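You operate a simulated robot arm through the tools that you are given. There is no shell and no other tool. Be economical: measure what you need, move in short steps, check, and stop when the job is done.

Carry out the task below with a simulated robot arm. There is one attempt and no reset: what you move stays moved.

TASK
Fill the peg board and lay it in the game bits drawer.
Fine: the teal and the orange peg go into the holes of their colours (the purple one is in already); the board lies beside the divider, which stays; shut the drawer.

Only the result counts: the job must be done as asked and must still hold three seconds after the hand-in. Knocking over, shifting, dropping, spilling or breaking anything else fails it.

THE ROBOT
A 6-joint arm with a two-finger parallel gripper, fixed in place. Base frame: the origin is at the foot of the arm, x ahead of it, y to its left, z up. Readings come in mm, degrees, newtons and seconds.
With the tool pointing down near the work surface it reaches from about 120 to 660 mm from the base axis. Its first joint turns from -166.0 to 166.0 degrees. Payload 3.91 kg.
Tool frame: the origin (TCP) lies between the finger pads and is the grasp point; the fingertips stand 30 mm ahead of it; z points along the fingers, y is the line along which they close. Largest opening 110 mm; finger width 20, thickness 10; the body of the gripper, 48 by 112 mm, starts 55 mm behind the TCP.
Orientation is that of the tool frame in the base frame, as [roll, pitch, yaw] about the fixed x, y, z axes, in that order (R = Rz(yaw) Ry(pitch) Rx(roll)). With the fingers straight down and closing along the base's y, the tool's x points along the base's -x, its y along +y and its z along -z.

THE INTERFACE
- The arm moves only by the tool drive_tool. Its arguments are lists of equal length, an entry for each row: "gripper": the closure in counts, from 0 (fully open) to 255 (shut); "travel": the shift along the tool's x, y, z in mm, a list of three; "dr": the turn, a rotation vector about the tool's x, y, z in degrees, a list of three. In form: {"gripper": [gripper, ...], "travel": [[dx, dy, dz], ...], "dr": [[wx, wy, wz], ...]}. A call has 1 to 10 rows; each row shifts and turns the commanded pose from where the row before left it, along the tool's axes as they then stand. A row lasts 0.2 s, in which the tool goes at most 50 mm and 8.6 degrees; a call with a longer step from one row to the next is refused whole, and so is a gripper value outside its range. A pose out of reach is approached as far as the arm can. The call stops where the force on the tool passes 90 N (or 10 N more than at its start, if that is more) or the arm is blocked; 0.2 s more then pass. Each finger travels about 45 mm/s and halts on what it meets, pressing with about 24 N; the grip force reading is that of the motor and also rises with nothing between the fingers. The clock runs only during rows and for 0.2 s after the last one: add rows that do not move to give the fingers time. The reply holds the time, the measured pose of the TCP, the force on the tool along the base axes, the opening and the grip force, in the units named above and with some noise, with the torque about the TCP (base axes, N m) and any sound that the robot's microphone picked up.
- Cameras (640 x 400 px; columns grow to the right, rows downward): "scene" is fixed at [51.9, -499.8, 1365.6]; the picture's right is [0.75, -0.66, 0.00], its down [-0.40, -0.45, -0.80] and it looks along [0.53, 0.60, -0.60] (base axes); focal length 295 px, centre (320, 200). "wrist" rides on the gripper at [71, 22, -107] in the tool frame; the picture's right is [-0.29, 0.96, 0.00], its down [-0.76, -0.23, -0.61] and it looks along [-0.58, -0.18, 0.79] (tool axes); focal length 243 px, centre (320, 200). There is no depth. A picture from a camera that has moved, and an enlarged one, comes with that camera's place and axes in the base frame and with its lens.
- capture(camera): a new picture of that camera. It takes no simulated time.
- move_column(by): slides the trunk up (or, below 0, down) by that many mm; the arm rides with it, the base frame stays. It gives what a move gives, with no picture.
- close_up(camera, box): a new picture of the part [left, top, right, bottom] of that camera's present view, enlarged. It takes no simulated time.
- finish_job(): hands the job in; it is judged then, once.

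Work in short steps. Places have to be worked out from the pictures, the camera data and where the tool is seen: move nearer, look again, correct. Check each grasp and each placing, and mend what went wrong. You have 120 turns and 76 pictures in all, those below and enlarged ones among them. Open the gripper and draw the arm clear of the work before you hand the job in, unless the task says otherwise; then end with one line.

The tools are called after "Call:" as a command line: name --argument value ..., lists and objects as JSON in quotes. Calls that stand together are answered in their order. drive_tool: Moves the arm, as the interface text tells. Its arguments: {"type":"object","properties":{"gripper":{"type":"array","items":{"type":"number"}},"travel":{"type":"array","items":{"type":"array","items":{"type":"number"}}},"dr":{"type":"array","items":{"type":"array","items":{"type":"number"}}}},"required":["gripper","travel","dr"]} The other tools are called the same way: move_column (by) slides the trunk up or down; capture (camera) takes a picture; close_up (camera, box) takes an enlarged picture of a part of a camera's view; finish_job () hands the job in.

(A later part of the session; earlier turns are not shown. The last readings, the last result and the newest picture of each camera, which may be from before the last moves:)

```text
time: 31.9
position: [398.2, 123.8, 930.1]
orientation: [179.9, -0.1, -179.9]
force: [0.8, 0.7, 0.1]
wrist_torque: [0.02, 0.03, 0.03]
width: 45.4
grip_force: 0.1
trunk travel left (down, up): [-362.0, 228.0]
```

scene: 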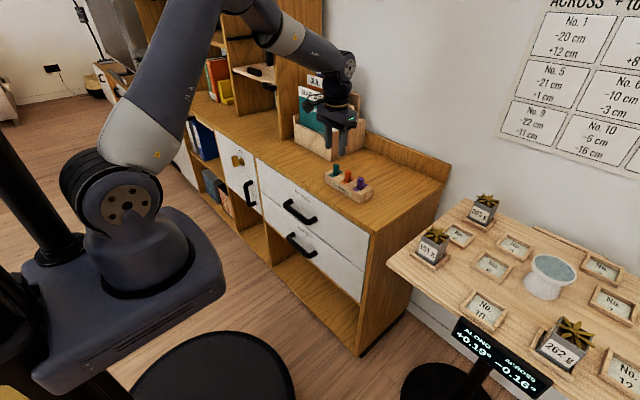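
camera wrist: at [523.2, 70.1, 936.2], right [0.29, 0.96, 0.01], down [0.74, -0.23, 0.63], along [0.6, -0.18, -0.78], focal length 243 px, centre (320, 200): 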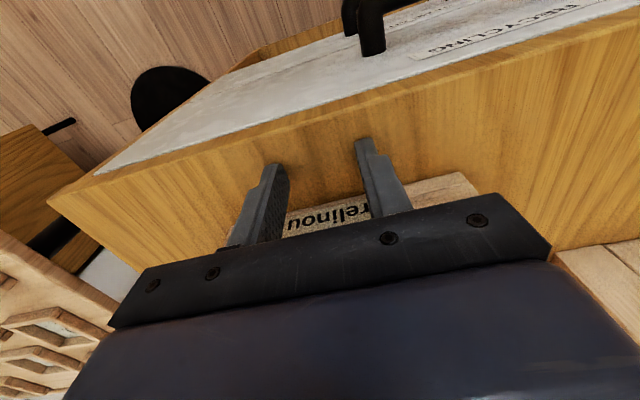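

Now clear of the cabinet (x≈398). I lower the trunk 180 mm and look.

Call:
move_column --by -180

Call:
capture --camera "wrist"

Call:
capture --camera "scene"

```text
time: 33.9
position: [398.8, 122.7, 748.7]
orientation: [179.8, 0.0, -180.0]
force: [0.8, -0.6, -0.2]
wrist_torque: [-0.02, 0.01, -0.01]
width: 45.1
grip_force: 0.1
trunk travel left (down, up): [-182.0, 408.0]
```

```text
37 pictures are left
camera wrist: at [327.7, 144.6, 857.9], right [0.29, 0.96, 0.0], down [0.76, -0.23, 0.61], along [0.58, -0.17, -0.8], focal length 243 px, centre (320, 200)
```

wrist: 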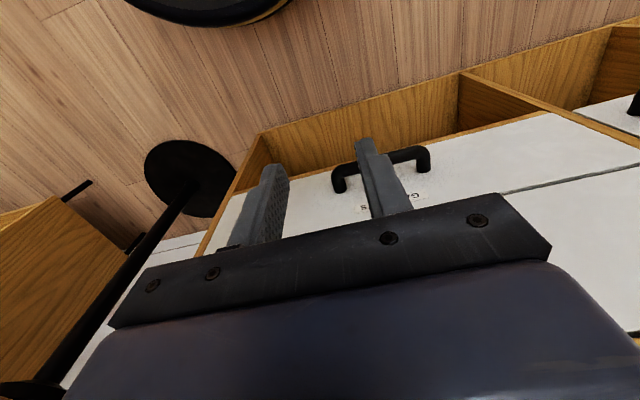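

```text
36 pictures are left
```

scene: 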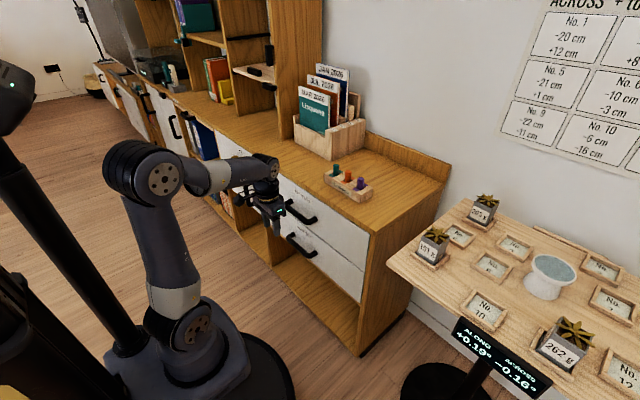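

Handle bar triangulates to x≈536, y 113–251, z≈503. I open the fingers and shift for an unobstructed closer view.

Call:
drive_tool --gripper '[0, 0, 0, 0]' --travel '[[0, 30, 0], [0, 30, 30], [0, 0, 40], [0, 0, 30]]' --dr '[[0, 0, 0], [0, 0, 0], [0, 0, 0], [0, 0, 0]]'

Call:
close_up --camera "wrist" --box '[180, 80, 500, 280]'

Call:
close_up --camera "scene" --box '[250, 180, 380, 290]'

```text
time: 34.9
position: [396.9, 185.0, 649.6]
orientation: [179.8, -0.1, -179.9]
force: [-0.1, 0.1, -1.1]
wrist_torque: [0.01, 0.02, -0.02]
width: 110.2
grip_force: 0.1
trunk travel left (down, up): [-182.0, 408.0]
```

```text
2.00 times, centred on (340, 180) of wrist
camera zoom: at [327.5, 204.9, 757.8], right [0.29, 0.96, 0.0], down [0.76, -0.23, 0.61], along [0.58, -0.17, -0.79], focal length 485 px, centre (280, 240)
```

zoom: 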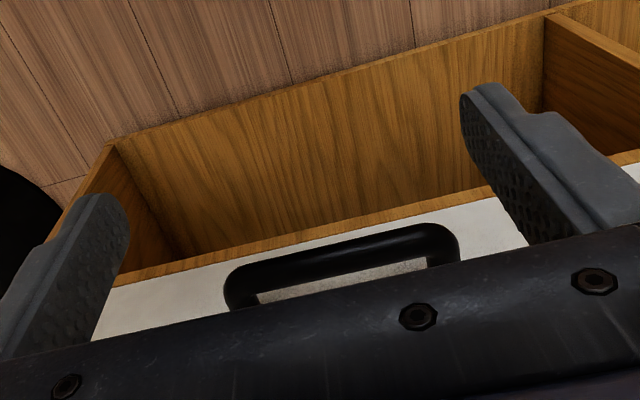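

```text
3.64 times, centred on (315, 235) of scene
camera zoom: at [51.9, -499.8, 1365.6], right [0.75, -0.66, 0.0], down [-0.4, -0.45, -0.8], along [0.53, 0.6, -0.6], focal length 1073 px, centre (338, 73)
```

zoom: 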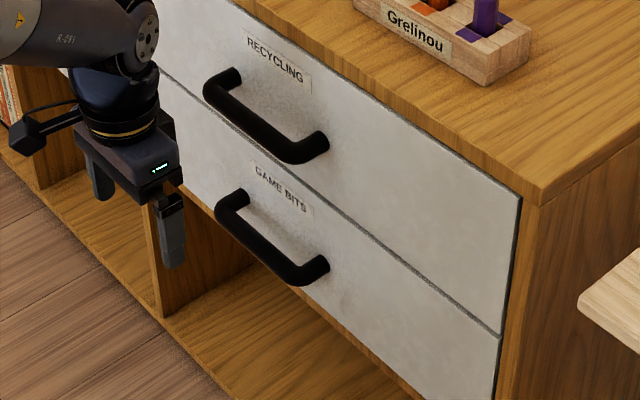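

Bar at x≈541, y 110–255, z≈503; drawer face x≈572; the upper handle is ~180 mm higher. I'll grip the bar with the tool pitched 45° forward, fingers closing in the x–z plane, so first I turn 90° about the tool axis.

Call:
drive_tool --gripper '[0, 0, 0, 0, 0, 0, 0, 0, 0, 0]' --travel '[[0, 0, 0], [0, 0, 0], [0, 0, 0], [0, 0, 0], [0, 0, 0], [0, 0, 0], [0, 0, 0], [0, 0, 0], [0, 0, 0], [0, 0, 0]]' --dr '[[0, 0, 8.5], [0, 0, 8.5], [0, 0, 8.5], [0, 0, 8.5], [0, 0, 8.5], [0, 0, 8.5], [0, 0, 8.5], [0, 0, 8.5], [0, 0, 8.5], [0, 0, 8.5]]'

Call:
drive_tool --gripper '[60, 60, 100, 100, 100, 100, 100]' --travel '[[0, 0, 0], [0, 0, 0], [0, 0, 0], [0, 0, 0], [0, 0, 0], [0, 0, 0], [0, 0, 0]]' --dr '[[0, 0, 5], [-7.5, 0, 0], [-7.5, 0, 0], [-7.5, 0, 0], [-7.5, 0, 0], [-7.5, 0, 0], [-7.5, 0, 0]]'

```text
time: 37.1
position: [398.4, 183.6, 648.4]
orientation: [-179.8, -0.1, 94.7]
force: [-0.1, -0.8, 0.8]
wrist_torque: [0.0, 0.01, 0.0]
width: 110.2
grip_force: 0.1
trunk travel left (down, up): [-182.0, 408.0]
```

```text
time: 38.7
position: [430.3, 161.7, 732.2]
orientation: [136.1, 0.0, 90.6]
force: [-0.1, 0.1, -0.1]
wrist_torque: [-0.03, -0.02, -0.02]
width: 67.0
grip_force: 0.0
out of reach, approached as far as the arm can: row 6, 7
trunk travel left (down, up): [-182.0, 408.0]
```

The arm was folded near its limit, so it shifted; orientation is right now (44° pitch, closing in x–z). I move to a stand-off at about (491,182,553) in front of the bar.

Call:
drive_tool --gripper '[150, 150, 150, 150, 150]' --travel '[[4, -16, 34], [4, -16, 34], [4, -16, 34], [4, -16, 34], [4, -16, 34]]' --dr '[[0, 0, 0], [0, 0, 0], [0, 0, 0], [0, 0, 0], [0, 0, 0]]'

Call:
capture --camera "wrist"

Call:
close_up --camera "scene" --box '[250, 190, 350, 270]'

```text
time: 39.9
position: [529.2, 154.2, 700.5]
orientation: [135.5, 0.0, 90.1]
force: [-87.8, -5.5, 50.6]
wrist_torque: [-0.07, -2.01, -0.23]
width: 38.0
grip_force: 0.1
out of reach, approached as far as the arm can: row 1, 2, 3, 4, 5
trunk travel left (down, up): [-182.0, 408.0]
stopped in row 5: the force on the tool passed its limit at 140 N (the readings are from after the stop); the commanded pose is now the measured one
```

```text
33 pictures are left
camera wrist: at [469.0, 224.8, 793.4], right [0.68, -0.29, 0.67], down [-0.59, -0.76, 0.27], along [0.43, -0.58, -0.69], focal length 243 px, centre (320, 200)
```

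wrist: 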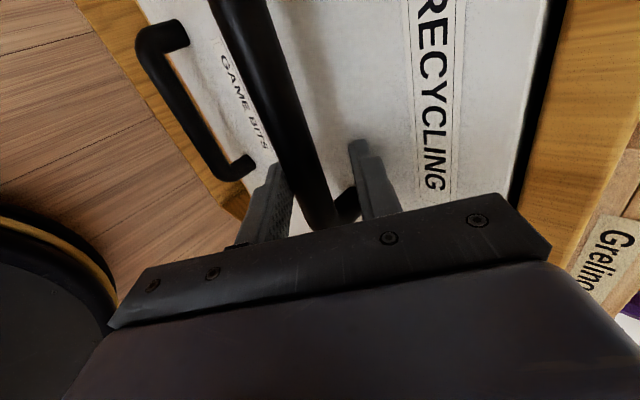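

```text
5.00 times, centred on (300, 230) of scene
camera zoom: at [51.9, -499.8, 1365.6], right [0.75, -0.66, 0.0], down [-0.4, -0.45, -0.8], along [0.53, 0.6, -0.6], focal length 1475 px, centre (420, 50)
```

zoom: 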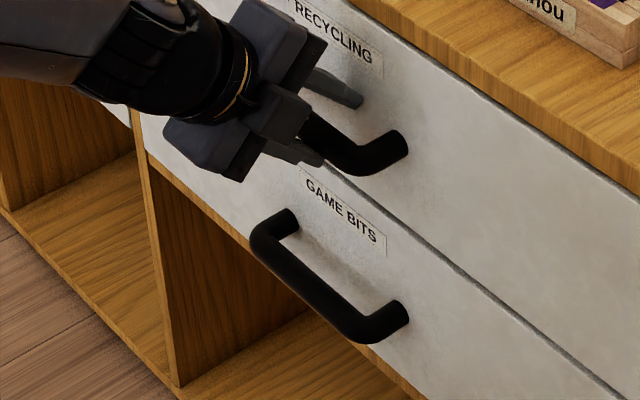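

The out-of-reach commands slid the tool onto the upper handle (it only pressed a shut drawer). The arm is folded too much; I'll back out along the tool axis, then lower the trunk so the wrist gets farther from the shoulder.

Call:
drive_tool --gripper '[120, 120, 120]' --travel '[[0, 0, -5], [0, 0, -25], [0, 0, -25]]' --dr '[[0, 0, 0], [0, 0, 0], [0, 0, 0]]'

```text
time: 40.7
position: [495.6, 153.0, 733.1]
orientation: [135.7, -0.1, 90.1]
force: [0.2, -0.4, 0.6]
wrist_torque: [0.02, 0.03, -0.02]
width: 58.0
grip_force: 0.0
trunk travel left (down, up): [-182.0, 408.0]
```

Clean exit. I move 50 mm straight back (−x).

Call:
drive_tool --gripper '[150, 150]' --travel '[[0, -17.5, -17.5], [0, -17.5, -17.5]]' --dr '[[0, 0, 0], [0, 0, 0]]'

```text
time: 41.3
position: [448.5, 154.5, 732.9]
orientation: [136.0, 0.1, 90.0]
force: [0.1, 0.8, 0.0]
wrist_torque: [-0.04, 0.01, -0.01]
width: 45.3
grip_force: 0.0
trunk travel left (down, up): [-182.0, 408.0]
```

Column down 150 mm; the fingertips stay ahead of the handles with 40 mm clearance.

Call:
move_column --by -150

```text
time: 43.0
position: [448.2, 155.0, 583.8]
orientation: [135.9, -0.1, 90.2]
force: [0.8, 0.4, 1.5]
wrist_torque: [0.02, 0.0, 0.01]
width: 45.2
grip_force: 0.0
trunk travel left (down, up): [-32.0, 558.0]
```

I go to the stand-off (491,182,553) in small steps.

Call:
drive_tool --gripper '[170, 170]' --travel '[[14, 4, 26], [13, 5, 26]]' --dr '[[0, 0, 0], [0, 0, 0]]'

Call:
capture --camera "wrist"

```text
time: 43.6
position: [494.3, 180.0, 563.5]
orientation: [136.1, 0.1, 90.3]
force: [-0.2, 0.9, 0.9]
wrist_torque: [-0.01, -0.04, -0.01]
width: 36.5
grip_force: 0.1
out of reach, approached as far as the arm can: row 1, 2
trunk travel left (down, up): [-32.0, 558.0]
```

```text
31 pictures are left
camera wrist: at [436.2, 251.3, 656.9], right [0.69, -0.29, 0.66], down [-0.58, -0.76, 0.28], along [0.42, -0.58, -0.69], focal length 243 px, centre (320, 200)
```

wrist: 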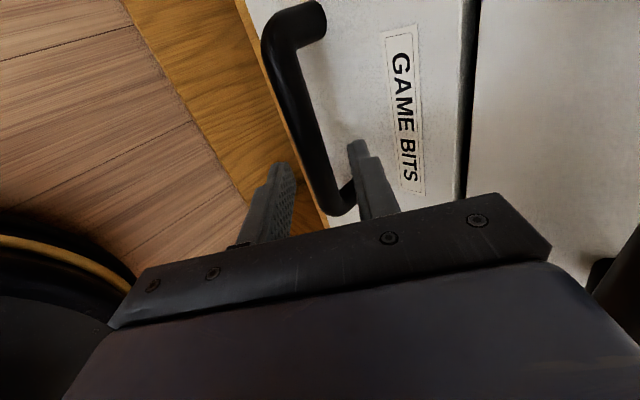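

Reach limits me here by ~10 mm in height. I use the last 30 mm of trunk travel downward; the tips stay short of the bar.

Call:
move_column --by -30

Call:
close_up --camera "scene" --box '[260, 200, 340, 264]'

```text
time: 44.4
position: [494.3, 180.4, 534.3]
orientation: [136.2, 0.0, 90.3]
force: [0.4, 0.8, -0.1]
wrist_torque: [0.0, 0.0, 0.01]
width: 36.4
grip_force: 0.1
trunk travel left (down, up): [-2.0, 588.0]
```

```text
6.25 times, centred on (300, 232) of scene
camera zoom: at [51.9, -499.8, 1365.6], right [0.75, -0.66, 0.0], down [-0.4, -0.45, -0.8], along [0.53, 0.6, -0.6], focal length 1844 px, centre (445, 0)
```

zoom: 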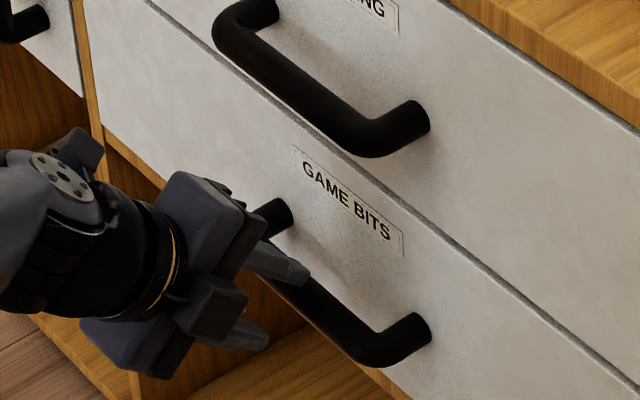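

The fingers are lined up around the bar. I advance along the tool axis with a small upward lateral shift, in short steps.

Call:
drive_tool --gripper '[170, 170]' --travel '[[0, 8, 8], [0, 4, 8]]' --dr '[[0, 0, 0], [0, 0, 0]]'

Call:
close_up --camera "wrist" --box '[200, 80, 440, 230]'

```text
time: 45.0
position: [514.2, 178.8, 530.9]
orientation: [136.1, 0.0, 90.2]
force: [0.2, 0.7, 0.0]
wrist_torque: [-0.02, 0.0, -0.04]
width: 36.7
grip_force: 0.0
trunk travel left (down, up): [-2.0, 588.0]
```

```text
2.67 times, centred on (320, 155) of wrist
camera zoom: at [456.3, 250.7, 623.6], right [0.69, -0.29, 0.66], down [-0.58, -0.76, 0.28], along [0.42, -0.58, -0.7], focal length 647 px, centre (320, 320)
```

zoom: 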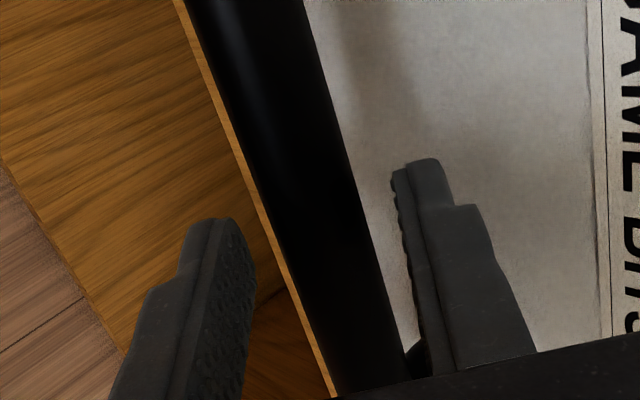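

The bar lies between the fingers and the pose is in reach. I advance 20 mm more.

Call:
drive_tool --gripper '[170, 170, 170]' --travel '[[0, 1, 8], [0, 0, 7], [0, 0, 5]]' --dr '[[0, 0, 0], [0, 0, 0], [0, 0, 0]]'

Call:
close_up --camera "wrist" --box '[200, 80, 440, 230]'

```text
time: 45.8
position: [529.6, 180.2, 517.3]
orientation: [136.2, 0.0, 90.2]
force: [-9.3, -1.0, 6.4]
wrist_torque: [0.0, -0.24, -0.08]
width: 35.9
grip_force: 0.1
trunk travel left (down, up): [-2.0, 588.0]
```

```text
2.67 times, centred on (320, 155) of wrist
camera zoom: at [470.5, 251.2, 610.6], right [0.69, -0.29, 0.66], down [-0.58, -0.76, 0.28], along [0.42, -0.58, -0.69], focal length 647 px, centre (320, 320)
```

zoom: 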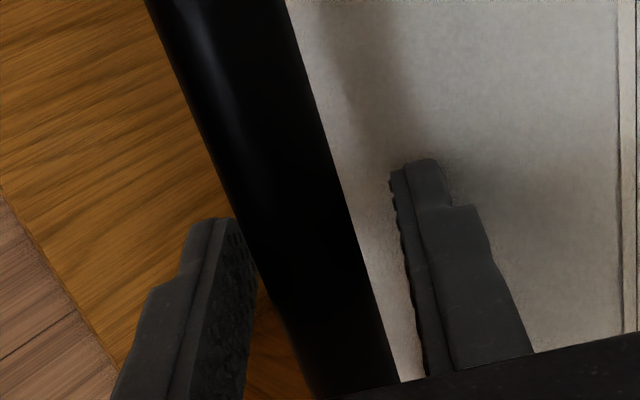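

Upper fingertip just touches the face (9 N) and the bar is between the pads. I close the gripper.

Call:
drive_tool --gripper '[255, 255, 255, 255]' --travel '[[0, 0, -2], [0, 0, 0], [0, 0, 0], [0, 0, 0]]' --dr '[[0, 0, 0], [0, 0, 0], [0, 0, 0], [0, 0, 0]]'

```text
time: 46.8
position: [527.7, 181.1, 517.8]
orientation: [136.4, 0.1, 90.2]
force: [2.6, -1.0, -9.1]
wrist_torque: [0.11, 0.0, 0.48]
width: 21.6
grip_force: 45.2
trunk travel left (down, up): [-2.0, 588.0]
```

Gripped (21.6 mm). I pull 20 mm straight toward −x and watch the force.

Call:
drive_tool --gripper '[255, 255]' --travel '[[0, -7.2, -6.9], [0, -7.2, -6.9]]' --dr '[[0, 0, 0], [0, 0, 0]]'

```text
time: 47.4
position: [509.3, 179.8, 516.9]
orientation: [137.2, 0.2, 90.3]
force: [0.4, 7.6, -43.2]
wrist_torque: [0.47, 0.16, 0.29]
width: 21.6
grip_force: 45.3
out of reach, approached as far as the arm can: row 2
trunk travel left (down, up): [-2.0, 588.0]
```

The drawer moved 18 mm but the arm is at its fold limit with this tilt. I keep pulling while turning the tool gradually toward vertical about the bar.

Call:
drive_tool --gripper '[255, 255, 255]' --travel '[[0, 0, 0], [0, -5, -5], [0, -5.6, -4.2]]' --dr '[[4, 0, 0], [5, 0, 0], [5, 0, 0]]'

```text
time: 48.2
position: [496.8, 179.1, 521.7]
orientation: [150.5, 0.2, 90.2]
force: [1.7, 8.9, -33.0]
wrist_torque: [-0.54, 0.09, -0.05]
width: 22.0
grip_force: 44.5
trunk travel left (down, up): [-2.0, 588.0]
```

In reach again and the drawer follows. I ease down 3 mm and keep pulling with a bit more turn.

Call:
drive_tool --gripper '[255, 255, 255, 255]' --travel '[[0, -10.2, -2.3], [0, -9, -4.3], [0, -9.2, -4], [0, -9.3, -3.6]]' --dr '[[3, 0, 0], [3, 0, 0], [3, 0, 0], [2, 0, 0]]'

```text
time: 49.2
position: [455.9, 178.3, 522.5]
orientation: [160.8, -0.1, 90.2]
force: [2.9, -8.9, 27.0]
wrist_torque: [-0.77, -0.3, 0.13]
width: 21.7
grip_force: 44.8
trunk travel left (down, up): [-2.0, 588.0]
```

Good, drawer out about 70 mm. I continue pulling 100 mm, easing up 2 mm.

Call:
drive_tool --gripper '[255, 255, 255, 255, 255]' --travel '[[0, -18.2, -8.5], [0, -18.9, -6.6], [0, -18.9, -6.6], [0, -18.9, -6.6], [0, -18.9, -6.6]]' --dr '[[0, 0, 0], [0, 0, 0], [0, 0, 0], [0, 0, 0], [0, 0, 0]]'

Call:
capture --camera "scene"

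```text
time: 50.4
position: [354.3, 180.6, 523.1]
orientation: [161.3, 0.0, 90.3]
force: [0.4, -6.4, 15.2]
wrist_torque: [0.19, 0.0, 0.57]
width: 21.5
grip_force: 45.1
trunk travel left (down, up): [-2.0, 588.0]
```

```text
27 pictures are left
```

scene: 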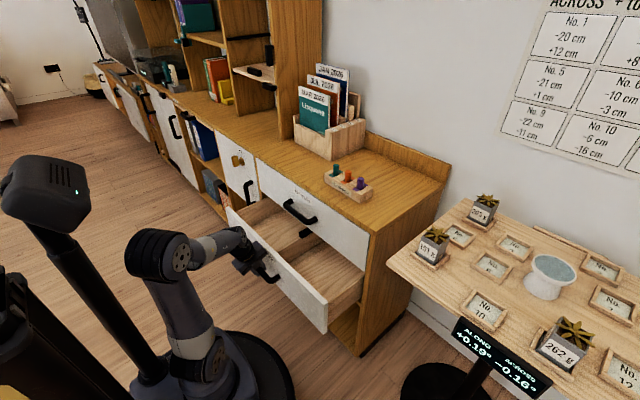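

The drawer is open about 170 mm. I look inside.

Call:
close_up --camera "scene" --box '[220, 180, 380, 340]'

```text
2.50 times, centred on (300, 260) of scene
camera zoom: at [51.9, -499.8, 1365.6], right [0.75, -0.66, 0.0], down [-0.4, -0.45, -0.8], along [0.53, 0.6, -0.6], focal length 738 px, centre (370, 50)
```

zoom: 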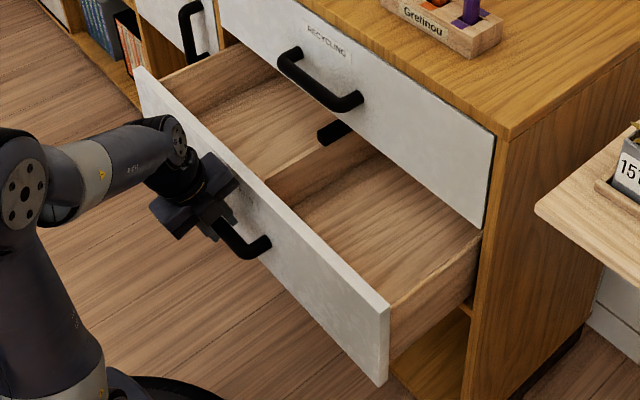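

A divider runs along x in the middle. I pull another 60 mm for room, watching force.

Call:
drive_tool --gripper '[255, 255, 255]' --travel '[[0, -18.3, -8], [0, -18.9, -6.6], [0, -18.9, -6.6]]' --dr '[[0, 0, 0], [0, 0, 0], [0, 0, 0]]'

```text
time: 51.2
position: [295.2, 180.9, 522.2]
orientation: [161.5, 0.2, 90.3]
force: [0.9, -0.8, -23.2]
wrist_torque: [0.89, 0.17, 0.65]
width: 21.5
grip_force: 44.7
trunk travel left (down, up): [-2.0, 588.0]
```

Drawer out about 230 mm. I release slightly and withdraw along the tool axis.

Call:
drive_tool --gripper '[175, 175, 175, 175, 175, 175]' --travel '[[0, 0, 0], [0, 0, 0], [0, 0, 0], [0, 0, -30], [0, 0, -35], [0, 0, -35]]' --dr '[[0, 0, 0], [0, 0, 0], [0, 0, 0], [0, 0, 0], [0, 0, 0], [0, 0, 0]]'

```text
time: 52.6
position: [261.9, 178.4, 620.1]
orientation: [161.3, 0.1, 90.3]
force: [-0.2, 0.8, 0.7]
wrist_torque: [0.03, 0.0, 0.02]
width: 34.5
grip_force: 0.0
trunk travel left (down, up): [-2.0, 588.0]
```

Free of the handle. I raise the trunk 250 mm, then level the tool and move over the drawer to look in.

Call:
move_column --by 250

Call:
drive_tool --gripper '[100, 100, 0, 0, 0, 0]' --travel '[[0, 0, 0], [0, 0, 0], [0, 0, 0], [20, 40, 0], [20, 40, 0], [20, 40, 0]]' --dr '[[6.5, 0, 0], [6.2, 0, 0], [6, 0, 0], [0, 0, 0], [0, 0, 0], [0, 0, 0]]'

Call:
capture --camera "wrist"

```text
time: 55.2
position: [262.1, 178.9, 869.6]
orientation: [161.2, 0.1, 90.1]
force: [0.3, 0.4, -0.1]
wrist_torque: [-0.02, 0.0, 0.01]
width: 34.6
grip_force: 0.1
trunk travel left (down, up): [-252.0, 338.0]
```

```text
time: 56.6
position: [383.6, 241.1, 868.1]
orientation: [180.0, 0.0, 90.3]
force: [0.0, -0.5, 0.7]
wrist_torque: [0.06, -0.05, -0.02]
width: 109.8
grip_force: 0.0
trunk travel left (down, up): [-252.0, 338.0]
```

```text
25 pictures are left
camera wrist: at [405.4, 311.3, 976.4], right [0.96, -0.29, 0.0], down [-0.23, -0.76, 0.61], along [-0.17, -0.58, -0.79], focal length 243 px, centre (320, 200)
```

wrist: 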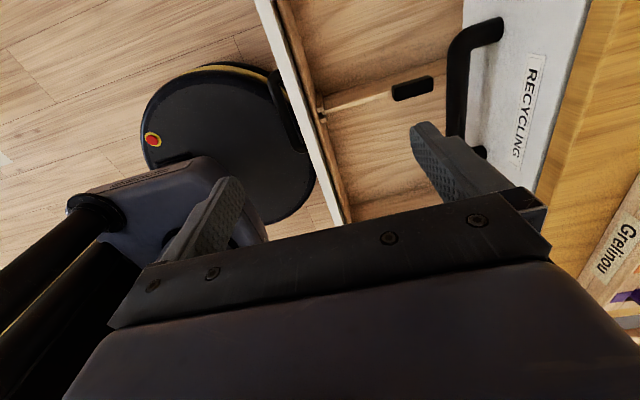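

Call:
close_up --camera "wrist" --box '[240, 0, 560, 240]'

```text
1.67 times, centred on (400, 120) of wrist
camera zoom: at [405.4, 311.3, 976.4], right [0.96, -0.29, 0.0], down [-0.23, -0.76, 0.61], along [-0.17, -0.58, -0.79], focal length 404 px, centre (187, 333)
```

zoom: 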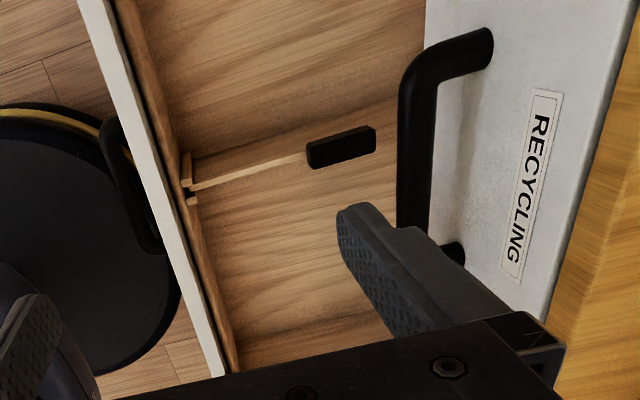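

The divider is a thin plank along x at y≈182 (top z≈555), drawer opening now x≈370–572. I'll lay the board in the right compartment around y≈55. Now up for the board: raise the trunk 280 mm.

Call:
move_column --by 280

Call:
drive_tool --gripper '[0, 0, 0, 0, 0, 0, 0, 0]' --travel '[[-24, 34, 15], [-24, 34, 15], [-24, 34, 15], [-24, 34, 15], [-24, 34, 15], [-24, 34, 15], [-24, 34, 15], [-24, 34, 15]]' --dr '[[0, 0, 0], [0, 0, 0], [0, 0, 0], [0, 0, 0], [0, 0, 0], [0, 0, 0], [0, 0, 0], [0, 0, 0]]'

Call:
capture --camera "wrist"

```text
time: 59.4
position: [383.0, 240.0, 1148.1]
orientation: [179.9, 0.0, 90.2]
force: [-0.4, 0.0, -0.5]
wrist_torque: [0.0, -0.02, -0.01]
width: 110.1
grip_force: 0.1
trunk travel left (down, up): [-532.0, 58.0]
```

```text
time: 61.2
position: [658.7, 48.9, 1029.6]
orientation: [179.9, 0.1, 90.2]
force: [0.2, 0.2, -0.2]
wrist_torque: [0.0, 0.03, -0.03]
width: 109.9
grip_force: 0.1
trunk travel left (down, up): [-532.0, 58.0]
```

```text
23 pictures are left
camera wrist: at [680.0, 119.6, 1137.9], right [0.96, -0.29, 0.0], down [-0.23, -0.76, 0.61], along [-0.17, -0.58, -0.79], focal length 243 px, centre (320, 200)
```

wrist: 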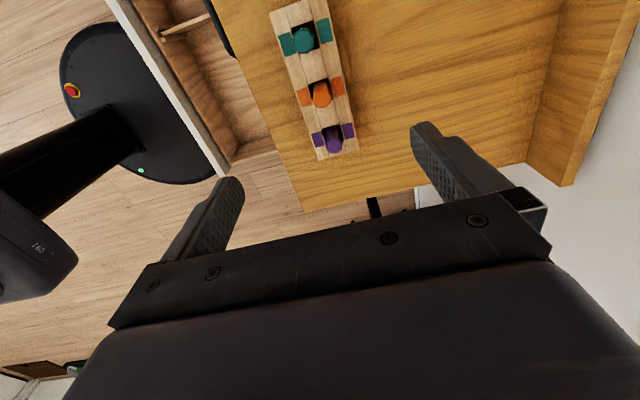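

The board lies parallel to y, centre about (660,50). I descend with open fingers on both long sides.

Call:
drive_tool --gripper '[0, 0, 0, 0, 0]' --travel '[[1, 2, 45], [0, 0, 45], [0, 0, 45], [0, 0, 35], [0, 0, 18]]' --dr '[[0, 0, 0], [0, 0, 0], [0, 0, 0], [0, 0, 0], [0, 0, 0]]'

Call:
close_up --camera "scene" --box '[310, 140, 390, 205]'

```text
time: 62.4
position: [658.5, 51.7, 841.9]
orientation: [179.9, 0.0, 90.2]
force: [-0.2, -0.4, -0.2]
wrist_torque: [0.01, 0.04, -0.01]
width: 110.1
grip_force: 0.0
trunk travel left (down, up): [-532.0, 58.0]
```

```text
6.15 times, centred on (350, 172) of scene
camera zoom: at [51.9, -499.8, 1365.6], right [0.75, -0.66, 0.0], down [-0.4, -0.45, -0.8], along [0.53, 0.6, -0.6], focal length 1816 px, centre (135, 369)
```

zoom: 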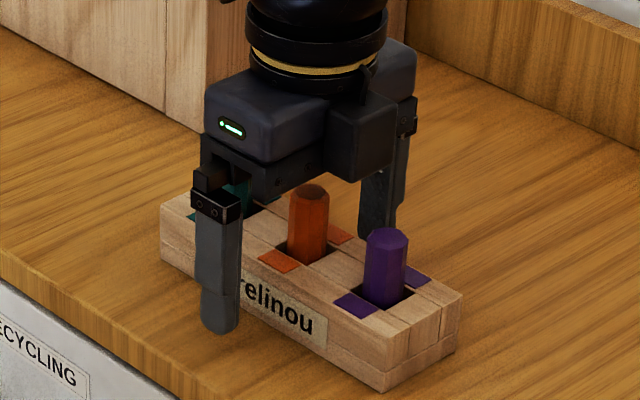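

Well placed: fingers on either side at the middle, orange peg clear of the palm. Lower 5 mm and close.

Call:
drive_tool --gripper '[0, 130, 130, 170, 255, 255, 255, 255]' --travel '[[0, 0, 5], [0, 0, 0], [0, 0, 0], [0, 0, 0], [0, 0, 0], [0, 0, 0], [0, 0, 0], [0, 0, 0]]' --dr '[[0, 0, 0], [0, 0, 0], [0, 0, 0], [0, 0, 0], [0, 0, 0], [0, 0, 0], [0, 0, 0], [0, 0, 0]]'

Call:
drive_tool --gripper '[255, 255, 255]' --travel '[[0, 0, -10], [0, 0, -20], [0, 0, -25]]' --dr '[[0, 0, 0], [0, 0, 0], [0, 0, 0]]'

Call:
close_up --camera "scene" --box '[300, 120, 396, 205]'

```text
time: 64.2
position: [657.4, 50.9, 836.8]
orientation: [179.9, 0.0, 90.2]
force: [1.9, 0.4, 0.4]
wrist_torque: [0.02, -0.02, -0.04]
width: 57.9
grip_force: 23.7
trunk travel left (down, up): [-532.0, 58.0]
```

```text
time: 65.0
position: [656.6, 50.6, 891.3]
orientation: [-180.0, 0.0, 90.2]
force: [-0.2, 0.4, -3.8]
wrist_torque: [0.02, -0.01, 0.0]
width: 57.8
grip_force: 24.0
trunk travel left (down, up): [-532.0, 58.0]
```

```text
4.71 times, centred on (348, 162) of scene
camera zoom: at [51.9, -499.8, 1365.6], right [0.75, -0.66, 0.0], down [-0.4, -0.45, -0.8], along [0.53, 0.6, -0.6], focal length 1388 px, centre (188, 376)
```

zoom: 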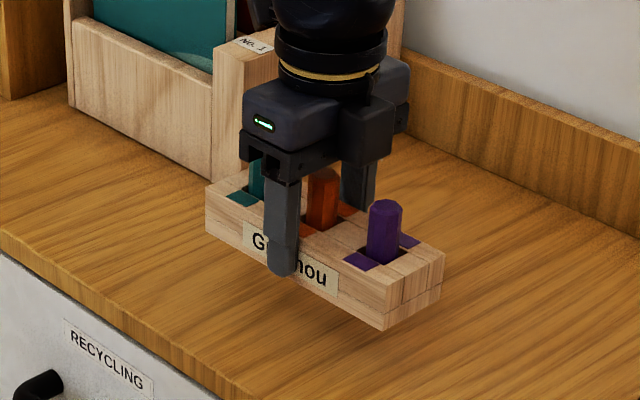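

Board lifted level with all pegs in. I move it back to x≈465 above the open drawer.

Call:
drive_tool --gripper '[255, 255, 255, 255, 255, 255]' --travel '[[0, 0, -20], [0, -38, 0], [0, -38, 0], [0, -38, 0], [0, -38, 0], [0, -39, 0]]' --dr '[[0, 0, 0], [0, 0, 0], [0, 0, 0], [0, 0, 0], [0, 0, 0], [0, 0, 0]]'

Call:
capture --camera "scene"

```text
time: 66.4
position: [467.2, 48.3, 911.1]
orientation: [179.8, 0.0, 90.2]
force: [-0.3, 0.9, -3.7]
wrist_torque: [0.02, -0.01, 0.01]
width: 57.9
grip_force: 23.6
trunk travel left (down, up): [-532.0, 58.0]
```

```text
20 pictures are left
```

scene: 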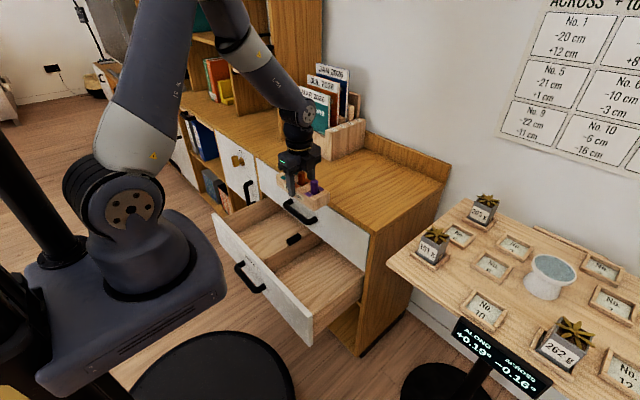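

I lower the trunk 270 mm, bringing the board just above the drawer rim.

Call:
move_column --by -270

Call:
capture --camera "wrist"

Call:
close_up --camera "scene" --box '[200, 160, 380, 340]'

```text
time: 69.2
position: [467.5, 49.2, 642.1]
orientation: [179.8, 0.0, 90.2]
force: [-0.5, 0.3, -3.7]
wrist_torque: [0.02, 0.03, 0.0]
width: 57.7
grip_force: 24.2
trunk travel left (down, up): [-262.0, 328.0]
```

```text
19 pictures are left
camera wrist: at [489.4, 120.3, 748.8], right [0.96, -0.29, 0.0], down [-0.23, -0.76, 0.61], along [-0.17, -0.58, -0.79], focal length 243 px, centre (320, 200)
```

wrist: 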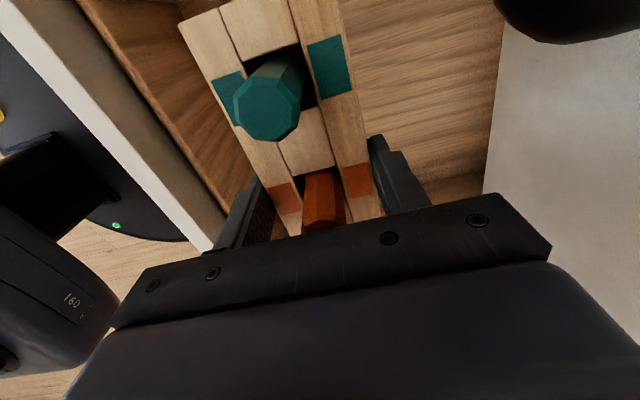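

```text
2.22 times, centred on (290, 250) of scene
camera zoom: at [51.9, -499.8, 1365.6], right [0.75, -0.66, 0.0], down [-0.4, -0.45, -0.8], along [0.53, 0.6, -0.6], focal length 656 px, centre (387, 89)
```

zoom: 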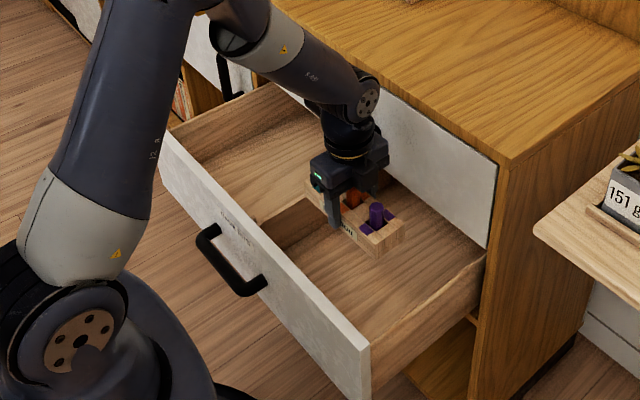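

Board is inside the outline. The wrist camera passes near the upper handle, so I shift 14 mm toward −x and then lower the trunk 110 mm.

Call:
drive_tool --gripper '[255, 255]' --travel '[[0, -14, 0], [0, 0, 0]]' --dr '[[0, 0, 0], [0, 0, 0]]'

Call:
move_column --by -110

Call:
close_up --camera "scene" --box '[260, 190, 350, 270]'

```text
time: 69.8
position: [453.8, 48.8, 641.9]
orientation: [180.0, 0.0, 90.1]
force: [-0.2, 1.1, -4.1]
wrist_torque: [-0.01, 0.0, -0.04]
width: 57.9
grip_force: 24.1
trunk travel left (down, up): [-262.0, 328.0]
```

```text
time: 71.2
position: [453.9, 49.8, 531.1]
orientation: [179.9, 0.0, 90.2]
force: [0.4, -0.7, -4.0]
wrist_torque: [0.0, 0.01, -0.04]
width: 57.9
grip_force: 24.2
trunk travel left (down, up): [-152.0, 438.0]
```

```text
5.00 times, centred on (305, 230) of scene
camera zoom: at [51.9, -499.8, 1365.6], right [0.75, -0.66, 0.0], down [-0.4, -0.45, -0.8], along [0.53, 0.6, -0.6], focal length 1475 px, centre (395, 50)
```

zoom: 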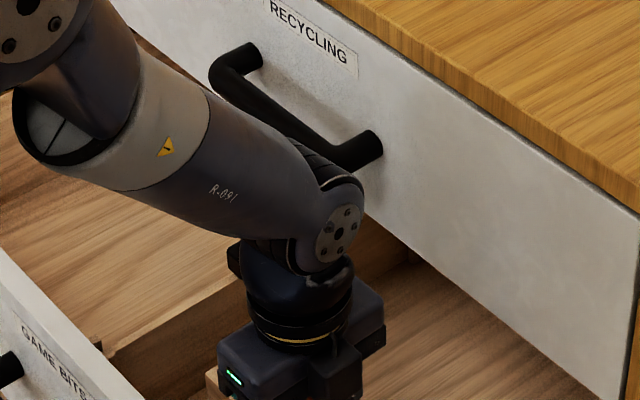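

Free so far (board bottom ≈493). I go down in 8 mm steps, watching for floor contact.

Call:
drive_tool --gripper '[255, 255, 255, 255]' --travel '[[0, 0, 8], [0, 0, 8], [0, 0, 8], [0, 0, 0]]' --dr '[[0, 0, 0], [0, 0, 0], [0, 0, 0], [0, 0, 0]]'

Call:
capture --camera "wrist"

Call:
close_up --camera "scene" --box '[250, 220, 350, 320]'

```text
time: 72.2
position: [453.4, 48.8, 507.0]
orientation: [179.9, 0.0, 90.2]
force: [0.2, -0.2, -3.3]
wrist_torque: [0.05, 0.0, 0.02]
width: 57.8
grip_force: 24.4
trunk travel left (down, up): [-152.0, 438.0]
```

```text
16 pictures are left
camera wrist: at [475.2, 120.3, 615.1], right [0.96, -0.29, 0.0], down [-0.23, -0.76, 0.61], along [-0.17, -0.58, -0.79], focal length 243 px, centre (320, 200)
```

wrist: 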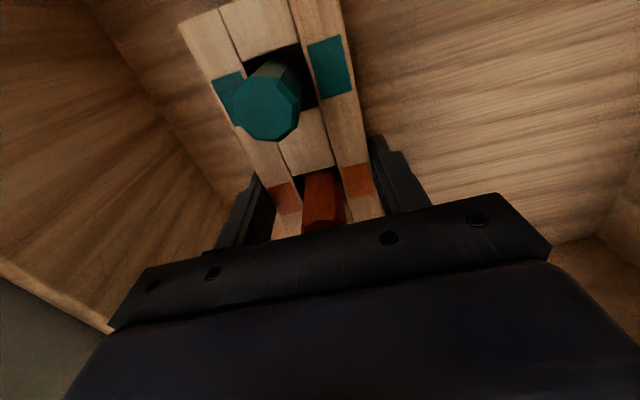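

```text
4.00 times, centred on (300, 270) of scene
camera zoom: at [51.9, -499.8, 1365.6], right [0.75, -0.66, 0.0], down [-0.4, -0.45, -0.8], along [0.53, 0.6, -0.6], focal length 1180 px, centre (400, -80)
```

zoom: 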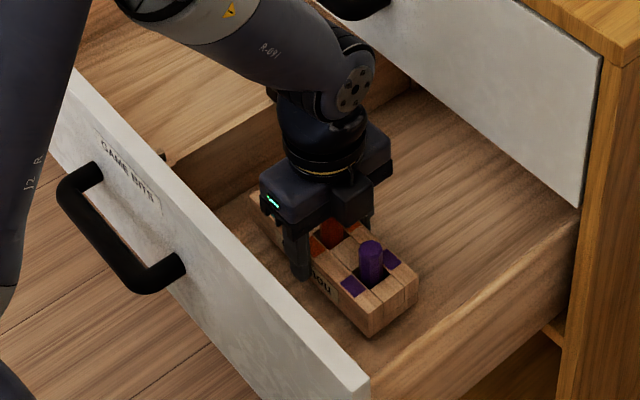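

Still free of the floor. Another 24 mm in steps.

Call:
drive_tool --gripper '[255, 255, 255, 255, 255]' --travel '[[0, 0, 7], [0, 0, 6], [0, 0, 6], [0, 0, 5], [0, 0, 0]]' --dr '[[0, 0, 0], [0, 0, 0], [0, 0, 0], [0, 0, 0], [0, 0, 0]]'

Call:
close_up --camera "scene" --box '[270, 250, 350, 310]'

```text
time: 73.4
position: [454.4, 49.6, 487.7]
orientation: [179.7, 0.0, 90.2]
force: [-0.1, -1.0, 41.9]
wrist_torque: [-0.4, 1.47, -0.07]
width: 58.0
grip_force: 23.6
trunk travel left (down, up): [-152.0, 438.0]
```

```text
6.67 times, centred on (310, 280) of scene
camera zoom: at [51.9, -499.8, 1365.6], right [0.75, -0.66, 0.0], down [-0.4, -0.45, -0.8], along [0.53, 0.6, -0.6], focal length 1967 px, centre (387, -333)
```

zoom: 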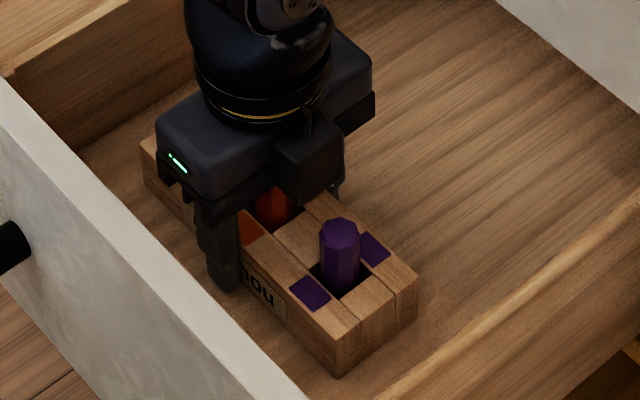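

Floor contact (42 N up). I ease up 3 mm, open the fingers and rise.

Call:
drive_tool --gripper '[255, 200, 100, 80, 80, 80]' --travel '[[0, 0, -3], [0, 0, 0], [0, 0, 0], [0, 0, 0], [0, 0, 0], [0, 0, 0]]' --dr '[[0, 0, 0], [0, 0, 0], [0, 0, 0], [0, 0, 0], [0, 0, 0], [0, 0, 0]]'

Call:
drive_tool --gripper '[80, 80, 80, 80, 80]' --travel '[[0, 0, -15], [0, 0, -30], [0, 0, -40], [0, 0, -40], [0, 0, -40]]' --dr '[[0, 0, 0], [0, 0, 0], [0, 0, 0], [0, 0, 0], [0, 0, 0]]'

Call:
close_up --camera "scene" --box '[210, 180, 370, 340]'

```text
time: 74.8
position: [454.1, 49.4, 487.9]
orientation: [179.8, 0.1, 90.3]
force: [-0.9, 0.2, -0.2]
wrist_torque: [0.01, -0.02, 0.0]
width: 75.4
grip_force: 0.1
trunk travel left (down, up): [-152.0, 438.0]
```

```text
time: 76.0
position: [454.2, 49.1, 652.6]
orientation: [179.9, 0.0, 90.2]
force: [0.9, -0.6, 0.1]
wrist_torque: [0.0, 0.02, -0.02]
width: 75.7
grip_force: 0.1
trunk travel left (down, up): [-152.0, 438.0]
```

```text
2.50 times, centred on (290, 260) of scene
camera zoom: at [51.9, -499.8, 1365.6], right [0.75, -0.66, 0.0], down [-0.4, -0.45, -0.8], along [0.53, 0.6, -0.6], focal length 738 px, centre (395, 50)
```

zoom: 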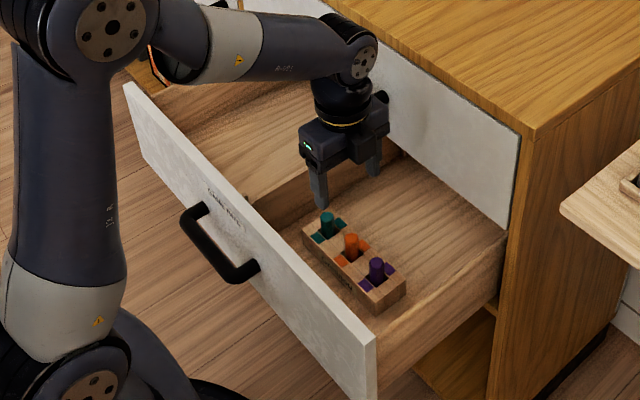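

The board lies flat right of the divider with all pegs in. Next closing: I shut the fingers and go over the front panel to its outside, to push it at y≈25, away from the handles.

Call:
drive_tool --gripper '[255, 255, 255, 255, 255, 255]' --travel '[[0, 0, -35], [-6, -38, 0], [-6, -38, 0], [-6, -38, 0], [-6, -38, 0], [0, -33, 0]]' --dr '[[0, 0, 0], [0, 0, 0], [0, 0, 0], [0, 0, 0], [0, 0, 0], [0, 0, 0]]'

```text
time: 77.4
position: [268.2, 24.9, 686.6]
orientation: [179.9, 0.1, 90.1]
force: [0.5, -0.7, -0.4]
wrist_torque: [0.0, 0.03, 0.0]
width: 0.0
grip_force: 23.8
trunk travel left (down, up): [-152.0, 438.0]
```

I tilt 19° and lower the trunk so the tips face the panel at z≈550.

Call:
drive_tool --gripper '[255, 255, 255]' --travel '[[0, 0, 0], [0, 0, 0], [0, 0, 0]]' --dr '[[-6.5, 0, 0], [-6.5, 0, 0], [-6, 0, 0]]'

Call:
move_column --by -108

Call:
close_up --camera "scene" --box '[200, 200, 360, 340]'

```text
time: 78.2
position: [266.5, 22.9, 667.7]
orientation: [165.6, 0.8, 89.5]
force: [0.4, -0.6, 0.0]
wrist_torque: [-0.01, 0.02, -0.02]
width: 0.0
grip_force: 23.8
trunk travel left (down, up): [-152.0, 438.0]
```

```text
time: 79.6
position: [270.3, 24.6, 556.8]
orientation: [166.3, 0.9, 90.3]
force: [0.1, 0.6, 0.3]
wrist_torque: [0.01, 0.02, 0.02]
width: 0.0
grip_force: 23.9
trunk travel left (down, up): [-44.0, 546.0]
```

```text
2.86 times, centred on (280, 270) of scene
camera zoom: at [51.9, -499.8, 1365.6], right [0.75, -0.66, 0.0], down [-0.4, -0.45, -0.8], along [0.53, 0.6, -0.6], focal length 843 px, centre (434, 0)
```

zoom: 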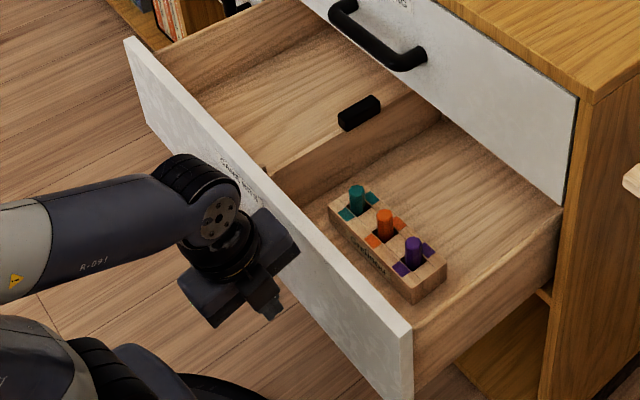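

In front of the panel at z≈528 for the tips. I push slowly in +x.

Call:
drive_tool --gripper '[255, 255, 255, 255, 255, 255, 255, 255, 255, 255]' --travel '[[0, 14.5, 3.6], [0, 9.7, 2.4], [0, 4.8, 1.2], [0, 4.8, 1.2], [0, 6.8, 1.7], [0, 8.7, 2.2], [0, 9.7, 2.4], [0, 9.7, 2.4], [0, 9.7, 2.4], [0, 9.7, 2.4]]' --dr '[[0, 0, 0], [0, 0, 0], [0, 0, 0], [0, 0, 0], [0, 0, 0], [0, 0, 0], [0, 0, 0], [0, 0, 0], [0, 0, 0], [0, 0, 0]]'

```text
time: 81.8
position: [359.6, 25.1, 587.4]
orientation: [160.6, 0.0, 90.2]
force: [-0.4, 0.7, 0.6]
wrist_torque: [-0.02, 0.04, -0.02]
width: 0.0
grip_force: 23.8
trunk travel left (down, up): [-44.0, 546.0]
```

I check where the panel and fingers are.

Call:
close_up --camera "scene" --box '[220, 200, 360, 320]'

```text
3.33 times, centred on (290, 260) of scene
camera zoom: at [51.9, -499.8, 1365.6], right [0.75, -0.66, 0.0], down [-0.4, -0.45, -0.8], along [0.53, 0.6, -0.6], focal length 983 px, centre (420, 0)
```

zoom: 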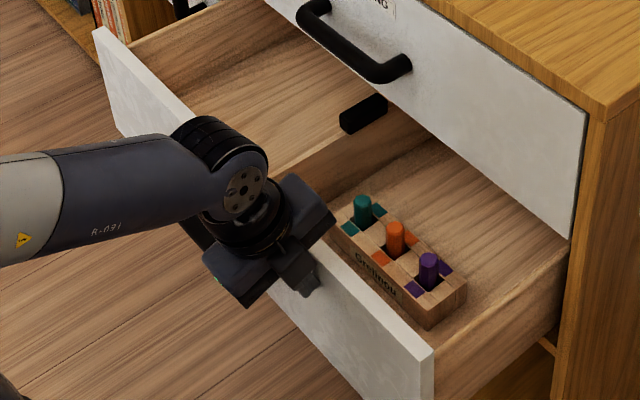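

The panel moved ~45 mm, but the tips are near its top edge. I back 4 mm, go 20 mm lower, and push on.

Call:
drive_tool --gripper '[255, 255, 255, 255, 255, 255, 255, 255]' --travel '[[0, -3.8, -1.3], [0, -3.3, 9.4], [0, -3.3, 9.4], [0, 4.7, 1.7], [0, 7.5, 2.7], [0, 9.4, 3.3], [0, 9.4, 3.3], [0, 9.4, 3.3]]' --dr '[[0, 0, 0], [0, 0, 0], [0, 0, 0], [0, 0, 0], [0, 0, 0], [0, 0, 0], [0, 0, 0], [0, 0, 0]]'

```text
time: 83.6
position: [397.7, 25.3, 566.3]
orientation: [160.8, 0.0, 90.3]
force: [-0.9, 0.3, 0.6]
wrist_torque: [0.0, 0.05, 0.0]
width: 0.0
grip_force: 24.0
trunk travel left (down, up): [-44.0, 546.0]
```

In reach and steady; face now at about x≈417. I push 80 mm further.

Call:
drive_tool --gripper '[255, 255, 255, 255, 255, 255, 255, 255]' --travel '[[0, 9.4, 3.3], [0, 9.4, 3.3], [0, 9.4, 3.3], [0, 9.4, 3.3], [0, 9.4, 3.3], [0, 9.4, 3.3], [0, 9.4, 3.3], [0, 9.4, 3.3]]' --dr '[[0, 0, 0], [0, 0, 0], [0, 0, 0], [0, 0, 0], [0, 0, 0], [0, 0, 0], [0, 0, 0], [0, 0, 0]]'

Call:
close_up --camera "scene" --box '[240, 180, 380, 300]'

```text
time: 85.4
position: [475.9, 25.1, 566.4]
orientation: [160.8, 0.0, 90.2]
force: [-0.7, -0.1, -0.5]
wrist_torque: [-0.01, -0.02, 0.02]
width: 0.0
grip_force: 24.2
trunk travel left (down, up): [-44.0, 546.0]
```

```text
3.33 times, centred on (310, 240) of scene
camera zoom: at [51.9, -499.8, 1365.6], right [0.75, -0.66, 0.0], down [-0.4, -0.45, -0.8], along [0.53, 0.6, -0.6], focal length 983 px, centre (353, 67)
```

zoom: 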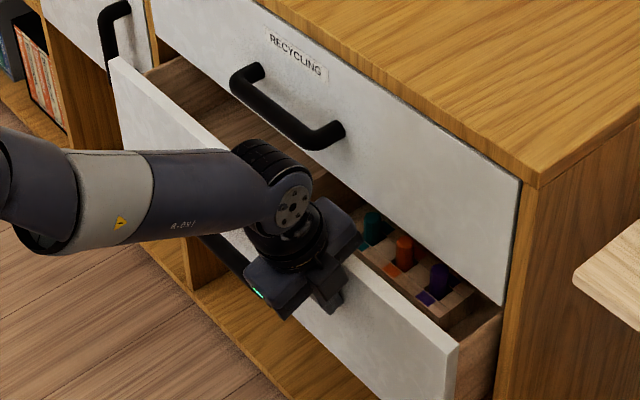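

Face at about x≈495. Before the body reaches the upper drawer, I back off slightly and tilt to about 44°.

Call:
drive_tool --gripper '[255, 255, 255, 255, 255, 255]' --travel '[[0, -14.2, -5], [0, 0, 0], [0, 0, 0], [0, 0, 0], [0, 0, 0], [0, 0, 0]]' --dr '[[0, 0, 0], [-6.2, 0, 0], [-6.2, 0, 0], [-6.2, 0, 0], [-6.2, 0, 0], [0, 0, 0]]'

```text
time: 86.8
position: [462.8, 24.1, 566.0]
orientation: [137.5, 0.5, 89.9]
force: [-0.4, 0.4, 0.5]
wrist_torque: [0.01, 0.02, -0.02]
width: 0.1
grip_force: 23.8
trunk travel left (down, up): [-44.0, 546.0]
```

Reached. I push on 65 mm.

Call:
drive_tool --gripper '[255, 255, 255, 255, 255, 255, 255]' --travel '[[0, 5, 4.8], [0, 7.2, 6.9], [0, 7.2, 6.9], [0, 7.2, 6.9], [0, 7.2, 6.9], [0, 7.2, 6.9], [0, 5, 4.8]]' --dr '[[0, 0, 0], [0, 0, 0], [0, 0, 0], [0, 0, 0], [0, 0, 0], [0, 0, 0], [0, 0, 0]]'

Call:
close_up --camera "scene" --box '[240, 180, 380, 300]'

```text
time: 88.4
position: [526.7, 25.8, 567.1]
orientation: [136.2, 0.0, 90.2]
force: [-1.3, 1.1, -1.0]
wrist_torque: [0.01, 0.09, 0.03]
width: 0.1
grip_force: 24.0
trunk travel left (down, up): [-44.0, 546.0]
```

```text
3.33 times, centred on (310, 240) of scene
camera zoom: at [51.9, -499.8, 1365.6], right [0.75, -0.66, 0.0], down [-0.4, -0.45, -0.8], along [0.53, 0.6, -0.6], focal length 983 px, centre (353, 67)
```

zoom: 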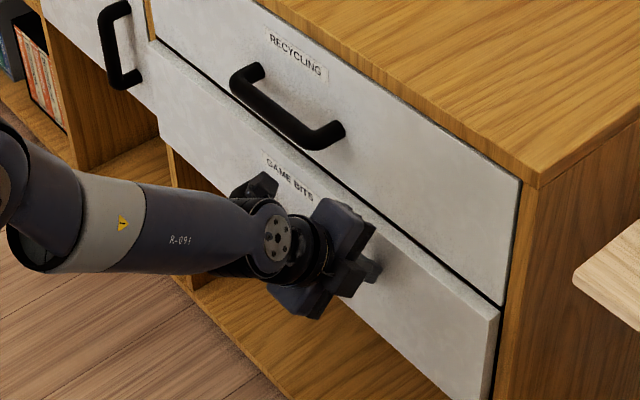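

Nearly shut, ~15–20 mm left. I push in small steps until the force rises.

Call:
drive_tool --gripper '[255, 255, 255, 255]' --travel '[[0, 3.6, 3.5], [0, 3.6, 3.5], [0, 3.6, 3.5], [0, 2.2, 2.1]]' --dr '[[0, 0, 0], [0, 0, 0], [0, 0, 0], [0, 0, 0]]'

Call:
drive_tool --gripper '[255, 255, 255]' --travel '[[0, 1.4, 1.4], [0, 1.4, 1.4], [0, 1.4, 1.4]]' --dr '[[0, 0, 0], [0, 0, 0], [0, 0, 0]]'

```text
time: 89.4
position: [542.1, 24.2, 566.8]
orientation: [136.2, -0.1, 90.2]
force: [-12.0, 0.9, 0.1]
wrist_torque: [0.02, 0.16, 0.01]
width: 0.0
grip_force: 23.7
trunk travel left (down, up): [-44.0, 546.0]
```

```text
time: 90.2
position: [543.7, 24.9, 567.6]
orientation: [136.7, 0.3, 90.2]
force: [-66.8, 0.5, 40.9]
wrist_torque: [0.03, -0.08, -0.05]
width: 0.0
grip_force: 24.3
trunk travel left (down, up): [-44.0, 546.0]
stopped in row 3: the force on the tool passed its limit at 92 N (the readings are from after the stop); the commanded pose is now the measured one
```

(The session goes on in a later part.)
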